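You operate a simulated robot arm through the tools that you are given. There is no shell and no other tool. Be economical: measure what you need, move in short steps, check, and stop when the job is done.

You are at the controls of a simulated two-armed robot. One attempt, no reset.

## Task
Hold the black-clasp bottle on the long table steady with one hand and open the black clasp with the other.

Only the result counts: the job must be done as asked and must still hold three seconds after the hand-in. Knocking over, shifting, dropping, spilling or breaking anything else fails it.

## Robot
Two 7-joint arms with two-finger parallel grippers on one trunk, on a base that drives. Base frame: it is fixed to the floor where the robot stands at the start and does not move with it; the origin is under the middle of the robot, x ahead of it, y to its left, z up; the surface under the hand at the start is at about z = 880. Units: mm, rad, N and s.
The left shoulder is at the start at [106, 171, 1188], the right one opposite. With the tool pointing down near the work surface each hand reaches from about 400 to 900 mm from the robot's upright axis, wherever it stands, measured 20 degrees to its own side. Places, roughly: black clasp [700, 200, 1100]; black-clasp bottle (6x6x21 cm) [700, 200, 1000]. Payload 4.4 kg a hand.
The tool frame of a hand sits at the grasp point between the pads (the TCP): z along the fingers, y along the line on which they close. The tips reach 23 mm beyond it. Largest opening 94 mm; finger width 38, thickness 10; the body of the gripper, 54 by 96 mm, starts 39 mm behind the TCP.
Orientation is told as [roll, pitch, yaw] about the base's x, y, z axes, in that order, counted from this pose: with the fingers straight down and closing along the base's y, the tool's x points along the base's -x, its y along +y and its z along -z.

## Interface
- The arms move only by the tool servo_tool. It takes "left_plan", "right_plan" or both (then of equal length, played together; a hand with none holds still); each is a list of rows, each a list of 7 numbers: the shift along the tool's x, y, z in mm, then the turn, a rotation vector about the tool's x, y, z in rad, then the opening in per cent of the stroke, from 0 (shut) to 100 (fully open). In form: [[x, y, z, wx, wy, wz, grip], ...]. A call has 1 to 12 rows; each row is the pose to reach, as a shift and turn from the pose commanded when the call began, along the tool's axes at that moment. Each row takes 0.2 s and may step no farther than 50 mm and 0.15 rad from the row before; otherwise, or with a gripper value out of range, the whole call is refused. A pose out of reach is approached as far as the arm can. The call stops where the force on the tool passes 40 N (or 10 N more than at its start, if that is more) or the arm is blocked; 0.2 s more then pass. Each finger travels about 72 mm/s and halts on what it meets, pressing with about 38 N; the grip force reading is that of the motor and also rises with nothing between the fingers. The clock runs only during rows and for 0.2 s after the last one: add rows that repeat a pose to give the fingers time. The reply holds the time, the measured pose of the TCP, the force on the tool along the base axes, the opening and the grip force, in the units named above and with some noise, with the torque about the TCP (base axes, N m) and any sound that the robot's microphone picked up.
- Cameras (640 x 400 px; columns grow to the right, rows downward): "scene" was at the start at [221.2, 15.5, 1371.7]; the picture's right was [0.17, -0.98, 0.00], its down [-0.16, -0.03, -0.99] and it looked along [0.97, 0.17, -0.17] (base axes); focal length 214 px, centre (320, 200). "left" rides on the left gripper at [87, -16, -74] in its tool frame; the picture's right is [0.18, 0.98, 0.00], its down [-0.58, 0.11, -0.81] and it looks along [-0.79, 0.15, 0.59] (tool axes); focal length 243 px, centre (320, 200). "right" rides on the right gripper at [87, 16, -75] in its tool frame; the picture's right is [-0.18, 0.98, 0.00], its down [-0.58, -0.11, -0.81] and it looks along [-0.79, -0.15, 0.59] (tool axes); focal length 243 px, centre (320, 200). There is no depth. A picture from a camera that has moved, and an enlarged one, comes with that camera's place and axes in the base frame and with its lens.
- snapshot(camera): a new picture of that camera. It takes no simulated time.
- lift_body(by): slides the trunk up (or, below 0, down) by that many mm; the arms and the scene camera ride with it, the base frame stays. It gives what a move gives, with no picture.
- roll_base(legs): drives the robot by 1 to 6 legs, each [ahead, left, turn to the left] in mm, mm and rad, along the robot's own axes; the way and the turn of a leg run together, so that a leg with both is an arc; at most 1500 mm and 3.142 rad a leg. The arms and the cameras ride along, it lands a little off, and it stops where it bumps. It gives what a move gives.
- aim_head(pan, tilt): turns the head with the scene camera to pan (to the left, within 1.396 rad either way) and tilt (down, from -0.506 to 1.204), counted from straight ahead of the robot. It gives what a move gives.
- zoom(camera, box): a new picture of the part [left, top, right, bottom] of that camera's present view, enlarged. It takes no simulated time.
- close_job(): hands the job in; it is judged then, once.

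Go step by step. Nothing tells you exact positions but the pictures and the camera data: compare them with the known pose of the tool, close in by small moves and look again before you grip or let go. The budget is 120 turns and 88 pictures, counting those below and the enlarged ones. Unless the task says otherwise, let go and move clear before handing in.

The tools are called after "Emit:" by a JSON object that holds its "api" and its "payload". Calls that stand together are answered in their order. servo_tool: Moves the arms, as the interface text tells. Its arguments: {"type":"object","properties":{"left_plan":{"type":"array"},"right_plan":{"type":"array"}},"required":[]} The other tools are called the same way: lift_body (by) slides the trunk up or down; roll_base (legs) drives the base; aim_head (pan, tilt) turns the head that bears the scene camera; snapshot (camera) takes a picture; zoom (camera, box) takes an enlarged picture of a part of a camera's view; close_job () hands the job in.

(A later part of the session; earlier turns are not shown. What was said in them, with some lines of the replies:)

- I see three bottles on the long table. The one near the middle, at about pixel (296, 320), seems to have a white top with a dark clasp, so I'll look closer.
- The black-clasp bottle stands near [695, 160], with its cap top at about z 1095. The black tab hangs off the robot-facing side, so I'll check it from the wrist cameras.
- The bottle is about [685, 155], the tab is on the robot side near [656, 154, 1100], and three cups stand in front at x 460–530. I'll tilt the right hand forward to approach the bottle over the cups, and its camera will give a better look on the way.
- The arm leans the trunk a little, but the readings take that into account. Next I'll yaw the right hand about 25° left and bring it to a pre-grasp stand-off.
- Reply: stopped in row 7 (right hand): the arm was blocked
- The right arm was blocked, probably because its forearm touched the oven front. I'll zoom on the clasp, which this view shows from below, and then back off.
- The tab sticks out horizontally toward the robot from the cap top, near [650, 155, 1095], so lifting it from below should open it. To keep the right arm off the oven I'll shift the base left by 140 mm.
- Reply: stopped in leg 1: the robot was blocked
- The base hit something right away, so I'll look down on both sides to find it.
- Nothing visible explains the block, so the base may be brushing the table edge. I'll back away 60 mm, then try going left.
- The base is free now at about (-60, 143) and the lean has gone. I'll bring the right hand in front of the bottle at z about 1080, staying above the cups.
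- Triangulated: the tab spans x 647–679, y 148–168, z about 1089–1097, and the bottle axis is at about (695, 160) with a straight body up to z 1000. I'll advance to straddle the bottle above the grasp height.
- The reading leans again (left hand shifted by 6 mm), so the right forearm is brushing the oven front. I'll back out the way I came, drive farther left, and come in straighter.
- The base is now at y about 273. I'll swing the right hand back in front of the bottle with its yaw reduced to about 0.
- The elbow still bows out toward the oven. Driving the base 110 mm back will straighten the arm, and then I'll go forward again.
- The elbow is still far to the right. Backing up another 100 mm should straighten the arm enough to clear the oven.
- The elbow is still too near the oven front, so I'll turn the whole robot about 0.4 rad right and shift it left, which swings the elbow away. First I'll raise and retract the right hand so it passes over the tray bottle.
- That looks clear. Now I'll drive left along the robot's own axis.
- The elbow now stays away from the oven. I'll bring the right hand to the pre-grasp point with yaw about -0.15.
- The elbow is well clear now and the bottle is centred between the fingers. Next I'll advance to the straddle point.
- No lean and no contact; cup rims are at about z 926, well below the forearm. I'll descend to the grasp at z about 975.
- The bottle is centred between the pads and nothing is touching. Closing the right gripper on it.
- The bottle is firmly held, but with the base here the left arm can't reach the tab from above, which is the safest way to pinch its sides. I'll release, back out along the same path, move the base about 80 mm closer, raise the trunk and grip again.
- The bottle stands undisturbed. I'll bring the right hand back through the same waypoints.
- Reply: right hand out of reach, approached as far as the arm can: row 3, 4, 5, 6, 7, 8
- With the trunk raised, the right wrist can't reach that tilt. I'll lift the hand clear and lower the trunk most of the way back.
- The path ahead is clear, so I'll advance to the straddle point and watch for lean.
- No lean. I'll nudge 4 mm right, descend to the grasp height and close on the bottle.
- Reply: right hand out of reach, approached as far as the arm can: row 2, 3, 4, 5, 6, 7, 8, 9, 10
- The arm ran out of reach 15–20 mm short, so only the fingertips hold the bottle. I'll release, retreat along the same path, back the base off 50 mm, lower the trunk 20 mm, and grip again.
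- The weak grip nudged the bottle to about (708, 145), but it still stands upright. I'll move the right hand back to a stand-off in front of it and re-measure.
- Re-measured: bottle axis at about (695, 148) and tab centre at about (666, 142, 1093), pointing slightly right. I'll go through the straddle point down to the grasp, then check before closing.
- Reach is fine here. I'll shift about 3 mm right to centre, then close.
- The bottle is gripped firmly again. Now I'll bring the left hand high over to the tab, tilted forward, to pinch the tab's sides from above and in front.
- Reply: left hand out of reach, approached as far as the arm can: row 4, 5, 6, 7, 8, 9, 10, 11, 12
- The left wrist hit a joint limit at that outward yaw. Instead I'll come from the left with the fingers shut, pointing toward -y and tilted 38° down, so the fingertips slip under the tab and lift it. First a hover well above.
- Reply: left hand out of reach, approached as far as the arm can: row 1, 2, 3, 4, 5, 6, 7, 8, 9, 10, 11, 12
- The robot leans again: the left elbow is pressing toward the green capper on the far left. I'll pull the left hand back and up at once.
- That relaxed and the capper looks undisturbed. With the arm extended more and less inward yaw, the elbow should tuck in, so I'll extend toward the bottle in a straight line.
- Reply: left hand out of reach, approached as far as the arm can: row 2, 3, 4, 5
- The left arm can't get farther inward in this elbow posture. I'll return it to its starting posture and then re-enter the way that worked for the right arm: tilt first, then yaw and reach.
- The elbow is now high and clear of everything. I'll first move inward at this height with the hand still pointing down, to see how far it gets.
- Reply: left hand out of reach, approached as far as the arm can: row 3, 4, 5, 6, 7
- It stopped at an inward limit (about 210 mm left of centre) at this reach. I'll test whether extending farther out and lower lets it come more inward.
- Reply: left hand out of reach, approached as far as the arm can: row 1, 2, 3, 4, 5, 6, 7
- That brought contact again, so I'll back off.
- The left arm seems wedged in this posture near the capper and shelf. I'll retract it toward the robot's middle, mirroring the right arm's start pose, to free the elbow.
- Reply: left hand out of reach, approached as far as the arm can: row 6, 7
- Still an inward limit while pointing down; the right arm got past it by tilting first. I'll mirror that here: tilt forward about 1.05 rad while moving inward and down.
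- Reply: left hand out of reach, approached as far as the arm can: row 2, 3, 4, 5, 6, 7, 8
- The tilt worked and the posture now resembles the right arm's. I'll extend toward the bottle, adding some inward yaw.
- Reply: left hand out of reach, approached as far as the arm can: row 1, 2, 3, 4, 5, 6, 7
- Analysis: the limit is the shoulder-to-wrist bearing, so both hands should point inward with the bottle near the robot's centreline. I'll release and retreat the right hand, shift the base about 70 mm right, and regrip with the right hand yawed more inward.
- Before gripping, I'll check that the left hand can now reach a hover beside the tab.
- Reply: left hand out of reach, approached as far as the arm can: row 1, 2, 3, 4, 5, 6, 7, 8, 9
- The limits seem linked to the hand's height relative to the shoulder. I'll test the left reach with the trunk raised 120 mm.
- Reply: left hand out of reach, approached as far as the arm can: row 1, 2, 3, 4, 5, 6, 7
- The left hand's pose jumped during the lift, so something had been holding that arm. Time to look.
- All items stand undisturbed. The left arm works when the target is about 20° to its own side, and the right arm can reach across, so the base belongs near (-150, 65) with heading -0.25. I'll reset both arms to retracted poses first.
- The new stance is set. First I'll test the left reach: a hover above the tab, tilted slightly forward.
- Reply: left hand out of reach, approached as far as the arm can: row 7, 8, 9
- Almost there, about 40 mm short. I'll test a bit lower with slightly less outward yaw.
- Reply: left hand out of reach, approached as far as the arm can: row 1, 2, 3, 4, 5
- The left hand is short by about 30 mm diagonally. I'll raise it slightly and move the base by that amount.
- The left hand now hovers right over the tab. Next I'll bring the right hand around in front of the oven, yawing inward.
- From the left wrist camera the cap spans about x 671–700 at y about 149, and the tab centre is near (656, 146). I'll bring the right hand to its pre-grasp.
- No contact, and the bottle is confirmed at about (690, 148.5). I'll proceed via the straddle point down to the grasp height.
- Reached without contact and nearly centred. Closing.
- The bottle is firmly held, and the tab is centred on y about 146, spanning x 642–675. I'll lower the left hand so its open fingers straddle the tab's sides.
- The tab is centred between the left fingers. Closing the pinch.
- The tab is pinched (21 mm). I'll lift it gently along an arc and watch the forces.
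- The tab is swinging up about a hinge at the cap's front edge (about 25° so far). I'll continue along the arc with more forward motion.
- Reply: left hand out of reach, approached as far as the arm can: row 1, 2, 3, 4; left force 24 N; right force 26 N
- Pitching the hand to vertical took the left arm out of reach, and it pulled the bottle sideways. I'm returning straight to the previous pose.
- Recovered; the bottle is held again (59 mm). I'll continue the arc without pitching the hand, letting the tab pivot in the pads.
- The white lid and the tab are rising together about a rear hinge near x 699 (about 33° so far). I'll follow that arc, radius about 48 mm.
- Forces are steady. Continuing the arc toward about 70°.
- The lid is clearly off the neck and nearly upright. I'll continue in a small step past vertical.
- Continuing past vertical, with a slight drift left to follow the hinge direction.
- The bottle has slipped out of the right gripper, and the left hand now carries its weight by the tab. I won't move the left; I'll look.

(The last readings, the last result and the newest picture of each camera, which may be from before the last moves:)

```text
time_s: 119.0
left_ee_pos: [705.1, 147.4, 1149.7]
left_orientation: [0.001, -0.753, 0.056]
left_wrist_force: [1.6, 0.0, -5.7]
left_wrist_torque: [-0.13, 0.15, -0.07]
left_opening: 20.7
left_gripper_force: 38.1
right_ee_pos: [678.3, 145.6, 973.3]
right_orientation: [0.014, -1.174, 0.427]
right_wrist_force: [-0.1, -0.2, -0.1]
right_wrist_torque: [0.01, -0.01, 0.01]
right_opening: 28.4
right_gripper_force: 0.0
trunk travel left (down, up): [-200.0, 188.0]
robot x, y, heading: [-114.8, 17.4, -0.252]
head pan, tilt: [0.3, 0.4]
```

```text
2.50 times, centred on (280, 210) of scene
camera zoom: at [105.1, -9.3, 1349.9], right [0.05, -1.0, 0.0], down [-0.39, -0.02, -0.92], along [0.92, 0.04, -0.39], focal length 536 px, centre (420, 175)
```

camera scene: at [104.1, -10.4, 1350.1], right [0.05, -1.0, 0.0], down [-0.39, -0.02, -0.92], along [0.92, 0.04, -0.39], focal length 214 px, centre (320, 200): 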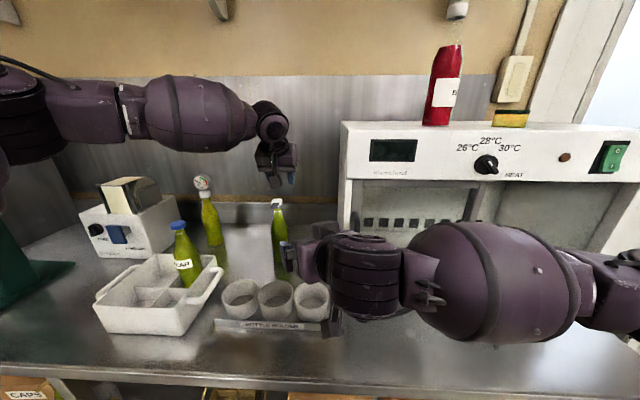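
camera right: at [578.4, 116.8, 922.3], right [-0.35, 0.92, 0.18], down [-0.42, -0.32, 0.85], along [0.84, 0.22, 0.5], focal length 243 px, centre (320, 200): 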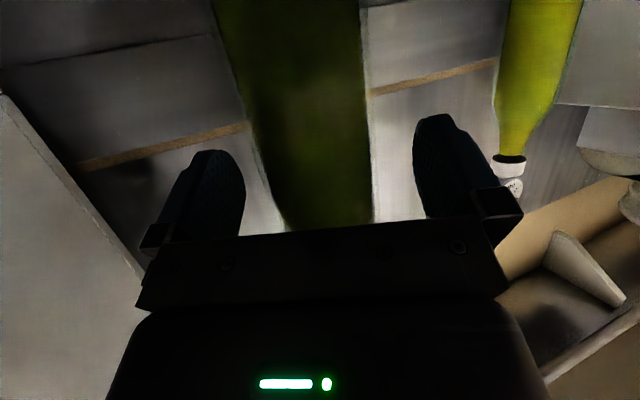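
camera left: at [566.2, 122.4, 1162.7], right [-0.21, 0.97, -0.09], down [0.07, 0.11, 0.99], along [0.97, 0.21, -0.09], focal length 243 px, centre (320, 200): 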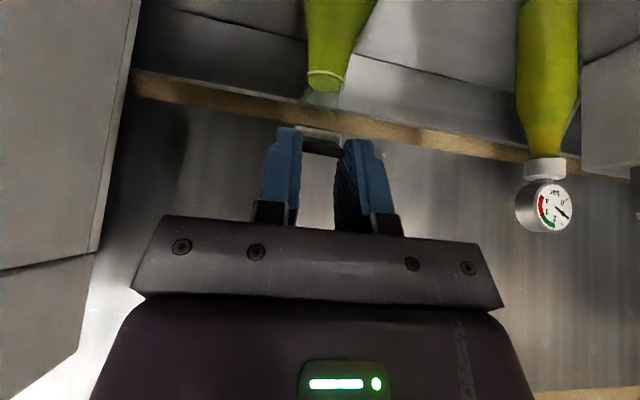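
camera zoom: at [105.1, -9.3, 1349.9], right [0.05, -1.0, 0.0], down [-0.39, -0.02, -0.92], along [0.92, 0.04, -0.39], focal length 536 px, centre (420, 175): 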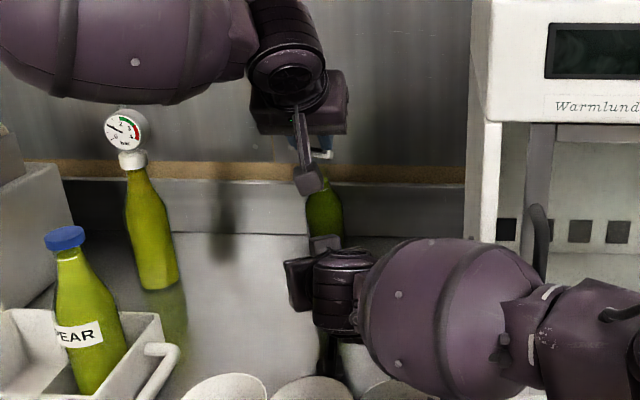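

The bottle hangs upright from its lid, about 40 mm farther back, just ahead of the right fingertips. I'll open the right hand in place and view it from there.

Emit:
{"api": "servo_tool", "payload": {"right_plan": [[0, 0, -5, 0, 0, 0, 40], [0, 0, -8, 0, 0, 0, 60], [0, 0, -8, 0, 0, 0, 80], [0, 0, -8, 0, 0, 0, 100], [0, 0, -8, 0, 0, 0, 100]]}}

Emit:
{"api": "snapshot", "payload": {"camera": "right"}}

```text
time_s: 120.2
left_ee_pos: [703.5, 148.9, 1150.4]
left_orientation: [0.002, -0.752, 0.058]
left_wrist_force: [-0.2, -0.9, 6.7]
left_wrist_torque: [0.03, -0.33, -0.03]
left_opening: 21.1
left_gripper_force: 38.2
right_ee_pos: [672.5, 139.2, 978.1]
right_orientation: [0.013, -1.178, 0.422]
right_wrist_force: [1.2, 0.4, 0.1]
right_wrist_torque: [0.0, -0.01, 0.01]
right_opening: 94.0
right_gripper_force: 0.0
trunk travel left (down, up): [-200.0, 188.0]
robot x, y, heading: [-113.7, 21.2, -0.259]
head pan, tilt: [0.3, 0.4]
```

```text
3 pictures are left
camera right: at [571.6, 112.7, 926.6], right [-0.35, 0.92, 0.17], down [-0.43, -0.32, 0.85], along [0.83, 0.22, 0.5], focal length 243 px, centre (320, 200)
```

right: 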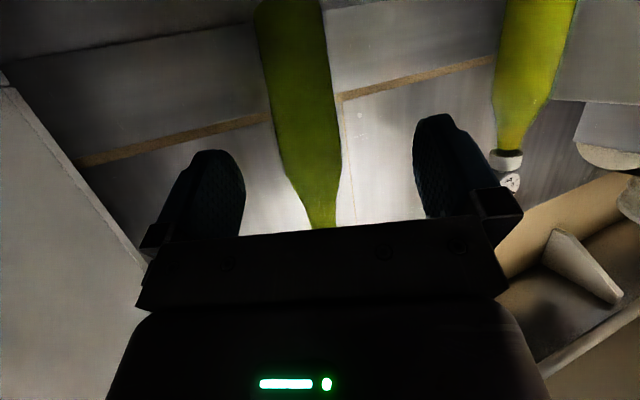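

The bottle stands upright but has moved back to about x 790. The lid tab is still at the left fingertips. I'll shift the right hand 27 mm to line up and go halfway forward, checking reach.

Emit:
{"api": "servo_tool", "payload": {"right_plan": [[0, -13, 0, 0, 0, 0, 100], [0, -27, 0, 0, 0, 0, 100], [-6, -27, 16, 0, 0, 0, 100], [-12, -27, 32, 0, 0, 0, 100], [-19, -27, 49, 0, 0, 0, 100], [-19, -27, 49, 0, 0, 0, 100]]}}

```text
time_s: 121.6
left_ee_pos: [685.3, 165.0, 1161.6]
left_orientation: [-0.017, -0.766, 0.075]
left_wrist_force: [0.1, -0.1, -5.6]
left_wrist_torque: [0.0, 0.33, -0.01]
left_opening: 21.1
left_gripper_force: 38.1
right_ee_pos: [709.6, 126.1, 989.4]
right_orientation: [0.055, -1.183, 0.363]
right_wrist_force: [0.6, -1.0, -0.1]
right_wrist_torque: [-0.01, -0.01, 0.0]
right_opening: 93.9
right_gripper_force: 0.0
right hand out of reach, approached as far as the arm can: row 5, 6
trunk travel left (down, up): [-200.0, 188.0]
robot x, y, heading: [-112.0, 16.7, -0.251]
head pan, tilt: [0.3, 0.4]
```

The body leaned again, meaning the right forearm met the oven, and the left hand really is carrying the bottle. Backing the right hand off.

Emit:
{"api": "servo_tool", "payload": {"right_plan": [[6, 0, -16, 0, 0, 0, 100], [12, 0, -32, 0, 0, 0, 100], [19, 0, -49, 0, 0, 0, 100], [19, 0, -49, 0, 0, 0, 100]]}}

Emit:
{"api": "snapshot", "payload": {"camera": "left"}}

```text
time_s: 122.6
left_ee_pos: [700.7, 149.2, 1150.6]
left_orientation: [-0.004, -0.752, 0.059]
left_wrist_force: [0.2, -1.2, -2.2]
left_wrist_torque: [-0.27, 0.07, -0.06]
left_opening: 20.5
left_gripper_force: 38.3
right_ee_pos: [665.0, 109.8, 982.6]
right_orientation: [-0.001, -1.184, 0.436]
right_wrist_force: [0.3, 1.0, -0.1]
right_wrist_torque: [0.01, -0.02, 0.0]
right_opening: 94.0
right_gripper_force: 0.1
trunk travel left (down, up): [-200.0, 188.0]
robot x, y, heading: [-113.7, 15.1, -0.256]
head pan, tilt: [0.3, 0.4]
```

```text
2 pictures are left
camera left: at [587.8, 126.2, 1145.7], right [-0.19, 0.97, -0.13], down [-0.13, 0.1, 0.99], along [0.97, 0.21, 0.11], focal length 243 px, centre (320, 200)
```

left: 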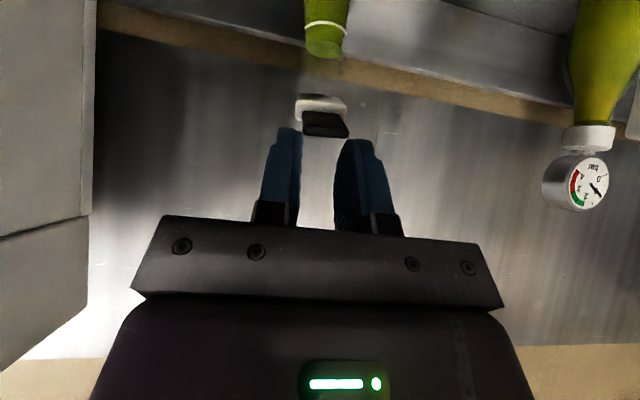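

The left hand has the tab and partly carries the bottle. I'll back the right hand off a little and realign it, then use the left hand to lift the bottle slightly and carry it gently back toward the right gripper.

Emit:
{"api": "servo_tool", "payload": {"right_plan": [[6, 10, -15, 0, 0, 0, 100], [12, 20, -30, 0, 0, 0, 100], [16, 28, -40, 0, 0, 0, 100], [16, 28, -40, 0, 0, 0, 100]]}}

Emit:
{"api": "servo_tool", "payload": {"left_plan": [[-3, 0, -3, 0, 0, 0, 5], [-6, 0, -6, 0, 0, 0, 5], [-8.2, 0, -8.8, 0, 0, 0, 5], [-8.2, 0, -8.8, 0, 0, 0, 5]]}}

```text
time_s: 123.6
left_ee_pos: [702.4, 148.1, 1150.1]
left_orientation: [0.002, -0.754, 0.059]
left_wrist_force: [2.8, -0.7, 10.0]
left_wrist_torque: [-0.21, -0.78, -0.11]
left_opening: 20.3
left_gripper_force: 38.0
right_ee_pos: [658.0, 109.1, 979.4]
right_orientation: [0.012, -1.178, 0.423]
right_wrist_force: [-0.2, 0.4, -0.5]
right_wrist_torque: [0.04, -0.04, 0.0]
right_opening: 93.8
right_gripper_force: 0.0
right hand out of reach, approached as far as the arm can: row 1, 2, 3, 4
trunk travel left (down, up): [-200.0, 188.0]
robot x, y, heading: [-115.0, 19.8, -0.251]
head pan, tilt: [0.3, 0.4]
```

```text
time_s: 124.6
left_ee_pos: [705.0, 148.3, 1159.4]
left_orientation: [0.004, -0.748, 0.057]
left_wrist_force: [-1.0, -0.2, -5.0]
left_wrist_torque: [0.02, 0.34, -0.01]
left_opening: 21.0
left_gripper_force: 38.3
right_ee_pos: [659.5, 109.7, 976.5]
right_orientation: [0.014, -1.174, 0.419]
right_wrist_force: [-0.4, 0.2, 0.1]
right_wrist_torque: [-0.02, -0.01, 0.02]
right_opening: 93.9
right_gripper_force: 0.0
trunk travel left (down, up): [-200.0, 188.0]
robot x, y, heading: [-113.9, 15.5, -0.253]
head pan, tilt: [0.3, 0.4]
```

The bottle hangs steadily from the left hand; the 5 N load and the torque put its axis at x about 773. I'll retreat the right hand up and back, then carry the bottle toward the robot by about 75 mm.

Emit:
{"api": "servo_tool", "payload": {"right_plan": [[-8, 0, -17, 0, 0, 0, 100], [-16, 0, -35, 0, 0, 0, 100], [-28, 0, -55, 0, 0, 0, 100], [-40, 0, -75, 0, 0, 0, 100], [-50, 0, -95, 0, 0, 0, 100], [-50, 0, -95, 0, 0, 0, 100]]}}

Emit:
{"api": "servo_tool", "payload": {"left_plan": [[4, 0.4, -4, 0, 0, 0, 5], [9, 0.6, -9, 0, 0, 0, 5], [16, 1, -15, 0, 0, 0, 5], [23, 1.5, -22, 0, 0, 0, 5], [31, 2, -29, 0, 0, 0, 5], [39, 2.5, -36, 0, 0, 0, 5], [46, 3, -43, 0, 0, 0, 5], [51, 3.5, -48, 0, 0, 0, 5], [54, 4, -50, 0, 0, 0, 5], [54, 4, -50, 0, 0, 0, 5]]}}

```text
time_s: 126.0
left_ee_pos: [703.5, 149.6, 1159.3]
left_orientation: [0.001, -0.748, 0.058]
left_wrist_force: [0.7, 1.0, -5.5]
left_wrist_torque: [0.02, 0.38, 0.01]
left_opening: 21.0
left_gripper_force: 37.9
right_ee_pos: [597.6, 79.0, 1060.4]
right_orientation: [0.013, -1.176, 0.422]
right_wrist_force: [0.3, -0.1, 0.2]
right_wrist_torque: [0.0, 0.01, 0.01]
right_opening: 93.9
right_gripper_force: 0.1
trunk travel left (down, up): [-200.0, 188.0]
robot x, y, heading: [-112.7, 19.0, -0.255]
head pan, tilt: [0.3, 0.4]
```

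```text
time_s: 128.2
left_ee_pos: [630.7, 149.2, 1159.1]
left_orientation: [0.003, -0.751, 0.058]
left_wrist_force: [0.0, -0.5, -5.5]
left_wrist_torque: [0.01, 0.36, -0.02]
left_opening: 20.8
left_gripper_force: 37.6
right_ee_pos: [597.0, 79.1, 1060.2]
right_orientation: [0.013, -1.176, 0.42]
right_wrist_force: [-0.8, 0.6, 0.4]
right_wrist_torque: [0.0, -0.02, 0.0]
right_opening: 94.0
right_gripper_force: 0.0
trunk travel left (down, up): [-200.0, 188.0]
robot x, y, heading: [-111.9, 18.7, -0.247]
head pan, tilt: [0.3, 0.4]
```

Carried smoothly: the bottle axis is now at about (696, 149), still hanging. Now I'll lower it slowly onto the table.

Emit:
{"api": "servo_tool", "payload": {"left_plan": [[1.4, 0, 1.5, 0, 0, 0, 5], [2.7, 0, 2.9, 0, 0, 0, 5], [4.1, 0, 4.4, 0, 0, 0, 5], [4.1, 0, 4.4, 0, 0, 0, 5]]}}

```text
time_s: 129.2
left_ee_pos: [630.5, 148.4, 1153.5]
left_orientation: [0.003, -0.748, 0.057]
left_wrist_force: [-0.3, 0.3, -5.6]
left_wrist_torque: [0.03, 0.34, 0.03]
left_opening: 21.0
left_gripper_force: 37.8
right_ee_pos: [598.3, 79.5, 1060.2]
right_orientation: [0.013, -1.175, 0.424]
right_wrist_force: [-0.6, 1.0, -0.7]
right_wrist_torque: [0.0, -0.01, 0.01]
right_opening: 94.2
right_gripper_force: 0.0
trunk travel left (down, up): [-200.0, 188.0]
robot x, y, heading: [-112.4, 19.2, -0.254]
head pan, tilt: [0.3, 0.4]
```

Emit:
{"api": "servo_tool", "payload": {"left_plan": [[0.7, 0, 0.75, 0, 0, 0, 5], [1.4, 0, 1.5, 0, 0, 0, 5], [2, 0, 2.2, 0, 0, 0, 5], [2, 0, 2.2, 0, 0, 0, 5]]}}

```text
time_s: 130.2
left_ee_pos: [631.4, 147.7, 1151.8]
left_orientation: [0.0, -0.753, 0.057]
left_wrist_force: [0.6, -0.3, -0.3]
left_wrist_torque: [0.0, -0.06, 0.03]
left_opening: 21.1
left_gripper_force: 38.2
right_ee_pos: [596.6, 78.6, 1061.2]
right_orientation: [0.013, -1.177, 0.423]
right_wrist_force: [-0.8, 0.2, 0.2]
right_wrist_torque: [-0.01, 0.01, 0.01]
right_opening: 94.1
right_gripper_force: 0.0
trunk travel left (down, up): [-200.0, 188.0]
robot x, y, heading: [-113.9, 20.1, -0.255]
head pan, tilt: [0.3, 0.4]
```

The bottle is standing again with no load on the left hand, which still holds the lid up by the tab. Now I'll bring the right hand back on a low path to regrip the body.

Emit:
{"api": "servo_tool", "payload": {"right_plan": [[12, 8, 10, 0, 0, 0, 100], [25, 16, 20, 0, 0, 0, 100], [37, 23, 30, 0, 0, 0, 100], [34, 24, 50, 0, 0, 0, 100], [32, 25, 69, 0, 0, 0, 100], [29, 26, 88, 0, 0, 0, 100], [33, 26, 101, 0, 0, 0, 100], [37, 26, 114, 0, 0, 0, 100], [41, 26, 127, 0, 0, 0, 100], [41, 26, 127, 0, 0, 0, 100]]}}

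Emit:
{"api": "snapshot", "payload": {"camera": "right"}}

```text
time_s: 131.7
left_ee_pos: [631.4, 148.0, 1150.3]
left_orientation: [0.003, -0.751, 0.056]
left_wrist_force: [0.2, 0.8, 5.8]
left_wrist_torque: [0.17, -0.38, 0.04]
left_opening: 21.0
left_gripper_force: 38.5
right_ee_pos: [654.2, 131.8, 1006.2]
right_orientation: [0.015, -1.188, 0.412]
right_wrist_force: [8.3, 3.1, 11.2]
right_wrist_torque: [0.11, 0.76, -0.33]
right_opening: 94.2
right_gripper_force: 0.0
trunk travel left (down, up): [-200.0, 188.0]
robot x, y, heading: [-114.1, 19.2, -0.253]
head pan, tilt: [0.3, 0.4]
stopped in row 7 (right hand): the force on the tool passed its limit at 81 N (the readings are from after the stop); the commanded pose is now the measured one
```

```text
1 pictures are left
camera right: at [553.5, 104.9, 953.8], right [-0.35, 0.92, 0.18], down [-0.44, -0.32, 0.84], along [0.83, 0.21, 0.51], focal length 243 px, centre (320, 200)
```

right: 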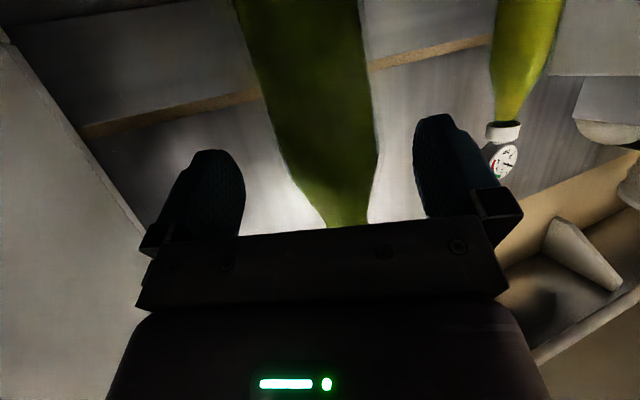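

The right hand met something below or behind it, probably its camera near a cup rim. I'll ease up about 10 mm, go forward, and only then descend.

Emit:
{"api": "servo_tool", "payload": {"right_plan": [[-10, 0, -2, 0, 0, 0, 100], [-8, 0.4, 8, 0, 0, 0, 100], [-3, 0.7, 20, 0, 0, 0, 100]]}}

```text
time_s: 132.4
left_ee_pos: [630.0, 147.8, 1149.6]
left_orientation: [0.003, -0.751, 0.058]
left_wrist_force: [1.5, 0.2, 9.2]
left_wrist_torque: [-0.04, -0.67, -0.01]
left_opening: 21.2
left_gripper_force: 37.6
right_ee_pos: [670.4, 139.9, 998.5]
right_orientation: [0.014, -1.185, 0.417]
right_wrist_force: [0.5, 0.2, 0.2]
right_wrist_torque: [0.03, -0.01, -0.01]
right_opening: 94.0
right_gripper_force: 0.1
trunk travel left (down, up): [-200.0, 188.0]
robot x, y, heading: [-116.4, 18.6, -0.252]
head pan, tilt: [0.3, 0.4]
```

Free of contact. Now down to grasp depth and close.

Emit:
{"api": "servo_tool", "payload": {"right_plan": [[6, 0, 8, 0, 0, 0, 100], [12, 0, 16, 0, 0, 0, 100], [17, 0, 23, 0, 0, 0, 100], [17, 0, 23, 0, 0, 0, 75], [17, 0, 23, 0, 0, 0, 55], [17, 0, 23, 0, 0, 0, 20], [17, 0, 23, 0, 0, 0, 0], [17, 0, 23, 0, 0, 0, 0]]}}

```text
time_s: 134.2
left_ee_pos: [628.3, 147.1, 1151.8]
left_orientation: [0.001, -0.75, 0.056]
left_wrist_force: [11.7, -11.2, -0.4]
left_wrist_torque: [-0.49, -0.69, -0.16]
left_opening: 20.5
left_gripper_force: 38.3
right_ee_pos: [683.9, 143.4, 977.0]
right_orientation: [0.006, -1.189, 0.422]
right_wrist_force: [-12.9, 13.1, 20.4]
right_wrist_torque: [-1.46, -1.32, -0.4]
right_opening: 65.1
right_gripper_force: 37.8
trunk travel left (down, up): [-200.0, 188.0]
robot x, y, heading: [-116.0, 16.6, -0.251]
head pan, tilt: [0.3, 0.4]
```

Gripped, but the bottle is held slightly askew, with the left hand pulled toward +x and -y. I'll ease the left hand that way to relieve it.

Emit:
{"api": "servo_tool", "payload": {"left_plan": [[-2, -3, 2, 0, 0, 0, 5], [-4, -6, 4, 0, 0, 0, 5], [-5.5, -8.5, 5, 0, 0, 0, 5], [-5.5, -8.5, 5, 0, 0, 0, 5]]}}

```text
time_s: 135.2
left_ee_pos: [635.9, 140.3, 1149.9]
left_orientation: [0.003, -0.749, 0.058]
left_wrist_force: [-0.4, -3.9, 12.4]
left_wrist_torque: [0.08, -0.63, 0.36]
left_opening: 20.9
left_gripper_force: 37.7
right_ee_pos: [686.8, 141.2, 976.6]
right_orientation: [0.011, -1.186, 0.414]
right_wrist_force: [3.4, -1.5, 0.8]
right_wrist_torque: [-1.24, 0.05, -0.54]
right_opening: 61.9
right_gripper_force: 38.3
trunk travel left (down, up): [-200.0, 188.0]
robot x, y, heading: [-115.4, 17.1, -0.255]
head pan, tilt: [0.3, 0.4]
```

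Emit:
{"api": "servo_tool", "payload": {"left_plan": [[-1.7, -2, -0.5, 0, 0, 0, 5], [-3.4, -4.1, -1, 0, 0, 0, 5], [-3.4, -4.1, -1, 0, 0, 0, 5]]}}

```text
time_s: 136.1
left_ee_pos: [638.6, 137.0, 1151.1]
left_orientation: [0.006, -0.743, 0.056]
left_wrist_force: [3.2, -3.8, -6.7]
left_wrist_torque: [0.25, 0.21, 0.22]
left_opening: 21.0
left_gripper_force: 37.8
right_ee_pos: [687.4, 142.7, 973.6]
right_orientation: [0.015, -1.184, 0.412]
right_wrist_force: [-4.1, 1.4, 5.8]
right_wrist_torque: [-0.95, -0.41, -0.33]
right_opening: 60.7
right_gripper_force: 37.6
trunk travel left (down, up): [-200.0, 188.0]
robot x, y, heading: [-112.9, 18.8, -0.259]
head pan, tilt: [0.3, 0.4]
```

The grip is good again (60.7 mm). I'll resume swinging the lid, this time rotating the hand with it to reduce the push on the bottle.

Emit:
{"api": "servo_tool", "payload": {"left_plan": [[-4, 0.4, 0.7, 0, 0.07, 0, 5], [-7.9, 0.8, 1.4, 0, 0.14, 0, 5], [-13.5, 1.2, 2.2, 0, 0.21, 0, 5], [-19, 1.6, 3, 0, 0.28, 0, 5]]}}

```text
time_s: 137.1
left_ee_pos: [656.5, 137.1, 1165.5]
left_orientation: [-0.001, -0.469, 0.058]
left_wrist_force: [9.6, -10.9, 4.4]
left_wrist_torque: [-0.21, -0.84, 0.31]
left_opening: 20.8
left_gripper_force: 38.5
right_ee_pos: [686.0, 144.1, 973.5]
right_orientation: [0.011, -1.183, 0.416]
right_wrist_force: [-7.3, 11.3, 0.5]
right_wrist_torque: [-1.79, -1.12, -0.68]
right_opening: 60.1
right_gripper_force: 38.4
trunk travel left (down, up): [-200.0, 188.0]
robot x, y, heading: [-111.3, 16.6, -0.256]
head pan, tilt: [0.3, 0.4]
```

Emit:
{"api": "servo_tool", "payload": {"left_plan": [[-4, -2, 0.8, 0, 0, 0, 5], [-8, -3.5, 1.7, 0, 0, 0, 5], [-11.9, -4.7, 2.6, 0, 0, 0, 5]]}}

```text
time_s: 137.8
left_ee_pos: [668.3, 135.7, 1164.0]
left_orientation: [0.006, -0.465, 0.056]
left_wrist_force: [-9.3, -1.6, -6.4]
left_wrist_torque: [-0.01, 0.96, 0.4]
left_opening: 21.0
left_gripper_force: 38.1
right_ee_pos: [687.4, 142.0, 974.2]
right_orientation: [0.015, -1.184, 0.408]
right_wrist_force: [8.5, 2.5, 2.0]
right_wrist_torque: [-0.45, 0.89, -0.47]
right_opening: 59.6
right_gripper_force: 37.9
trunk travel left (down, up): [-200.0, 188.0]
robot x, y, heading: [-113.0, 19.5, -0.252]
head pan, tilt: [0.3, 0.4]
```

Lid is at about 70° and the bottle is held (59.6 mm). Continuing in small steps past vertical.

Emit:
{"api": "servo_tool", "payload": {"left_plan": [[-3.5, 0.1, 0.7, 0, -0.045, 0, 5], [-7, 0.3, 1.3, 0, -0.09, 0, 5], [-10.5, 0.4, 2, 0, -0.135, 0, 5]]}}

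```text
time_s: 138.7
left_ee_pos: [677.6, 137.0, 1170.1]
left_orientation: [0.004, -0.603, 0.059]
left_wrist_force: [-14.4, 9.3, -5.3]
left_wrist_torque: [0.4, 1.23, 0.22]
left_opening: 21.1
left_gripper_force: 37.7
right_ee_pos: [688.9, 141.2, 975.7]
right_orientation: [0.017, -1.185, 0.405]
right_wrist_force: [13.7, -9.3, -0.8]
right_wrist_torque: [1.38, 1.56, -0.01]
right_opening: 60.3
right_gripper_force: 38.3
trunk travel left (down, up): [-200.0, 188.0]
robot x, y, heading: [-111.0, 20.9, -0.253]
head pan, tilt: [0.3, 0.4]
```

Lid is at about 85° with the bottle still held. I'll relieve the side force by easing 3 mm left, then open the left pinch gently and see whether the lid stays.

Emit:
{"api": "servo_tool", "payload": {"left_plan": [[0, 1.5, 0, 0, 0, 0, 5], [-1.5, 3, 1, 0, 0, 0, 5], [-1.5, 3, 1, 0, 0, 0, 24], [-1.5, 3, 1, 0, 0, 0, 32], [-1.5, 3, 1, 0, 0, 0, 42], [-1.5, 3, 1, 0, 0, 0, 42]]}}

```text
time_s: 140.1
left_ee_pos: [680.4, 138.9, 1170.0]
left_orientation: [0.004, -0.603, 0.058]
left_wrist_force: [0.0, 0.3, -0.6]
left_wrist_torque: [-0.01, 0.01, 0.01]
left_opening: 39.8
left_gripper_force: 0.0
right_ee_pos: [685.6, 142.8, 973.2]
right_orientation: [0.012, -1.184, 0.414]
right_wrist_force: [0.1, -0.4, -0.1]
right_wrist_torque: [-0.12, 0.02, -0.01]
right_opening: 59.1
right_gripper_force: 38.5
trunk travel left (down, up): [-200.0, 188.0]
robot x, y, heading: [-112.9, 16.4, -0.253]
head pan, tilt: [0.3, 0.4]
```

The bottle is upright and free of load. I'll withdraw the left hand, close its fingers, and move to in front of where the lid stands so I can nudge it farther back.

Emit:
{"api": "servo_tool", "payload": {"left_plan": [[0, 0, -22, 0, 0, 0, 42], [0, 0, -45, 0, 0, 0, 42], [18, 5, -42, 0, 0, 0, 20], [35, 10, -36, 0, 0, 0, 0], [45, 10, -22, 0, 0, 0, 0], [54, 10, -9, 0, 0, 0, 0], [54, 10, -9, 0, 0, 0, 0]]}}

Emit:
{"api": "servo_tool", "payload": {"left_plan": [[-8, 0, 5.5, 0, 0, 0, 0], [-16, 0, 11, 0, 0, 0, 0], [-24, 0, 17, 0, 0, 0, 0], [-33, 0, 22.5, 0, 0, 0, 0]]}}

```text
time_s: 141.7
left_ee_pos: [630.7, 146.3, 1146.5]
left_orientation: [0.004, -0.604, 0.057]
left_wrist_force: [0.3, 0.4, 0.0]
left_wrist_torque: [0.0, 0.02, -0.02]
left_opening: 0.3
left_gripper_force: 38.5
right_ee_pos: [686.7, 143.3, 974.1]
right_orientation: [0.014, -1.184, 0.412]
right_wrist_force: [-0.3, 0.9, -0.1]
right_wrist_torque: [0.08, 0.22, 0.01]
right_opening: 59.0
right_gripper_force: 38.7
trunk travel left (down, up): [-200.0, 188.0]
robot x, y, heading: [-111.5, 18.6, -0.252]
head pan, tilt: [0.3, 0.4]
```

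```text
time_s: 142.7
left_ee_pos: [668.9, 147.7, 1147.2]
left_orientation: [0.003, -0.601, 0.057]
left_wrist_force: [0.3, 1.4, 0.0]
left_wrist_torque: [0.0, -0.01, 0.0]
left_opening: 0.0
left_gripper_force: 38.6
right_ee_pos: [686.2, 142.7, 975.0]
right_orientation: [0.011, -1.185, 0.411]
right_wrist_force: [-0.3, 0.6, 0.1]
right_wrist_torque: [-0.04, 0.15, 0.0]
right_opening: 59.3
right_gripper_force: 38.5
trunk travel left (down, up): [-200.0, 188.0]
robot x, y, heading: [-113.4, 20.0, -0.248]
head pan, tilt: [0.3, 0.4]
```

Emit:
{"api": "servo_tool", "payload": {"left_plan": [[-5, 0, 3.5, 0, 0, 0, 0], [-10, 0, 7, 0, 0, 0, 0], [-15, 0, 10, 0, 0, 0, 0], [-20, 0, 13.5, 0, 0, 0, 0]]}}

```text
time_s: 143.7
left_ee_pos: [693.4, 149.9, 1147.1]
left_orientation: [0.004, -0.604, 0.058]
left_wrist_force: [-0.2, -0.3, 0.4]
left_wrist_torque: [0.03, 0.0, 0.01]
left_opening: 0.0
left_gripper_force: 38.1
right_ee_pos: [686.4, 143.9, 974.5]
right_orientation: [0.012, -1.183, 0.413]
right_wrist_force: [-0.6, 0.1, -0.5]
right_wrist_torque: [-0.05, 0.17, -0.03]
right_opening: 59.0
right_gripper_force: 38.3
trunk travel left (down, up): [-200.0, 188.0]
robot x, y, heading: [-118.7, 14.8, -0.254]
head pan, tilt: [0.3, 0.4]
```

No contact force, so either the lid has swung back freely or it fell shut. I'll retreat the left hand and use the last picture on the bottle top.

Emit:
{"api": "servo_tool", "payload": {"left_plan": [[12, 0, -18, 0, 0, 0, 0], [24, 0, -36, 0, 0, 0, 0], [36, 0, -54, 0, 0, 0, 0], [36, 0, -64, 0, 0, 0, 0], [36, 0, -64, 0, 0, 0, 0]]}}

Emit:
{"api": "zoom", "payload": {"camera": "left", "box": [220, 0, 460, 160]}}

```text
time_s: 144.8
left_ee_pos: [627.2, 145.9, 1178.7]
left_orientation: [0.003, -0.602, 0.056]
left_wrist_force: [0.2, 0.1, 0.8]
left_wrist_torque: [0.0, -0.01, 0.0]
left_opening: 0.0
left_gripper_force: 37.7
right_ee_pos: [685.9, 142.6, 975.1]
right_orientation: [0.014, -1.185, 0.412]
right_wrist_force: [-1.4, -0.3, 0.2]
right_wrist_torque: [-0.06, 0.23, -0.01]
right_opening: 59.1
right_gripper_force: 38.0
trunk travel left (down, up): [-200.0, 188.0]
robot x, y, heading: [-113.8, 20.2, -0.25]
head pan, tilt: [0.3, 0.4]
```

```text
2.50 times, centred on (340, 80) of left
camera zoom: at [515.6, 122.4, 1190.6], right [-0.21, 0.97, -0.1], down [0.02, 0.11, 0.99], along [0.98, 0.21, -0.04], focal length 606 px, centre (270, 500)
```

zoom: 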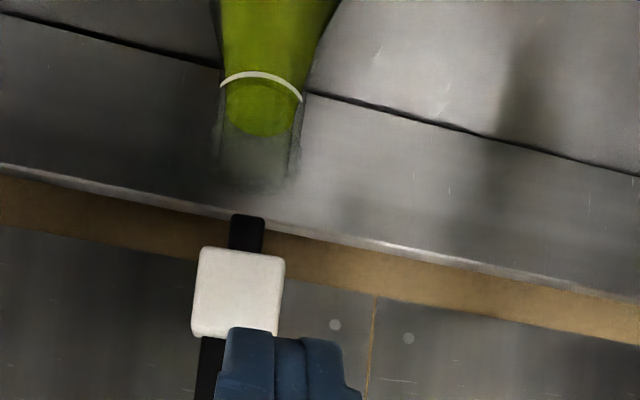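

The lid stands fully open behind the uncovered neck and stays there by itself. I'll lift the left hand away, then release the bottle and retreat the right hand along its proven path.

Emit:
{"api": "servo_tool", "payload": {"left_plan": [[-6, 5, -26, 0, 0, 0, 0], [-12, 10, -52, 0, 0, 0, 0], [-18, 15, -78, 0, 0, 0, 0], [-24, 20, -105, 0, 0, 0, 0]]}}

Emit:
{"api": "servo_tool", "payload": {"right_plan": [[0, 0, 0, 0, 0, 0, 68], [0, 0, 0, 0, 0, 0, 80], [0, 0, 0, 0, 0, 0, 100], [0, 0, 0, 0, 0, 0, 100], [-10, 0, -11, 0, 0, 0, 100], [-20, 0, -22, 0, 0, 0, 100], [-31, 0, -33, 0, 0, 0, 100], [-42, 0, -45, 0, 0, 0, 100], [-48, 0, -73, 0, 0, 0, 100], [-55, 0, -101, 0, 0, 0, 100], [-61, 0, -130, 0, 0, 0, 100], [-75, 0, -165, 0, 0, 0, 100]]}}

```text
time_s: 145.8
left_ee_pos: [585.9, 162.4, 1280.2]
left_orientation: [0.001, -0.6, 0.058]
left_wrist_force: [-0.1, -0.1, 0.1]
left_wrist_torque: [0.0, 0.0, 0.0]
left_opening: 0.0
left_gripper_force: 38.3
right_ee_pos: [686.1, 142.8, 973.7]
right_orientation: [0.015, -1.185, 0.413]
right_wrist_force: [-1.7, 0.2, 0.7]
right_wrist_torque: [-0.03, 0.39, 0.01]
right_opening: 59.3
right_gripper_force: 38.1
trunk travel left (down, up): [-200.0, 188.0]
robot x, y, heading: [-113.7, 21.9, -0.254]
head pan, tilt: [0.3, 0.4]
```

```text
time_s: 148.4
left_ee_pos: [585.4, 162.6, 1280.5]
left_orientation: [0.004, -0.605, 0.059]
left_wrist_force: [-0.5, -0.1, -0.5]
left_wrist_torque: [0.03, 0.01, -0.03]
left_opening: 0.0
left_gripper_force: 37.7
right_ee_pos: [569.3, 94.3, 1107.6]
right_orientation: [0.011, -1.185, 0.42]
right_wrist_force: [-0.1, -0.6, 0.1]
right_wrist_torque: [0.01, 0.02, -0.06]
right_opening: 94.3
right_gripper_force: 0.1
trunk travel left (down, up): [-200.0, 188.0]
robot x, y, heading: [-111.7, 19.4, -0.252]
head pan, tilt: [0.3, 0.4]
```

The last picture, taken before I released the bottle, showed the lid open and staying up by itself. Both hands are now clear and read no load, so I'm handing in.

Emit:
{"api": "close_job", "payload": {}}

```text
The job is handed in.
```

I opened the black clasp with the left hand while the right hand held the bottle, then let go, moved both hands clear and handed the job in. My last picture showed the lid standing open by itself, but I had none left to check the bottle after letting go.

- **Bottle moved:** it slipped out of the right gripper once partway through. I carried it back by the tab with the left hand, set it down and gripped it again before finishing. It ended close to where it started.
- **Contacts:** the right arm leaned on the oven front several times, and the left arm leaned on something near the green capper. Both looked undisturbed in later pictures.
- **Cup not checked:** the right hand also stopped once on an 81 N contact, probably its camera touching a cup rim. I could not check whether that cup moved.
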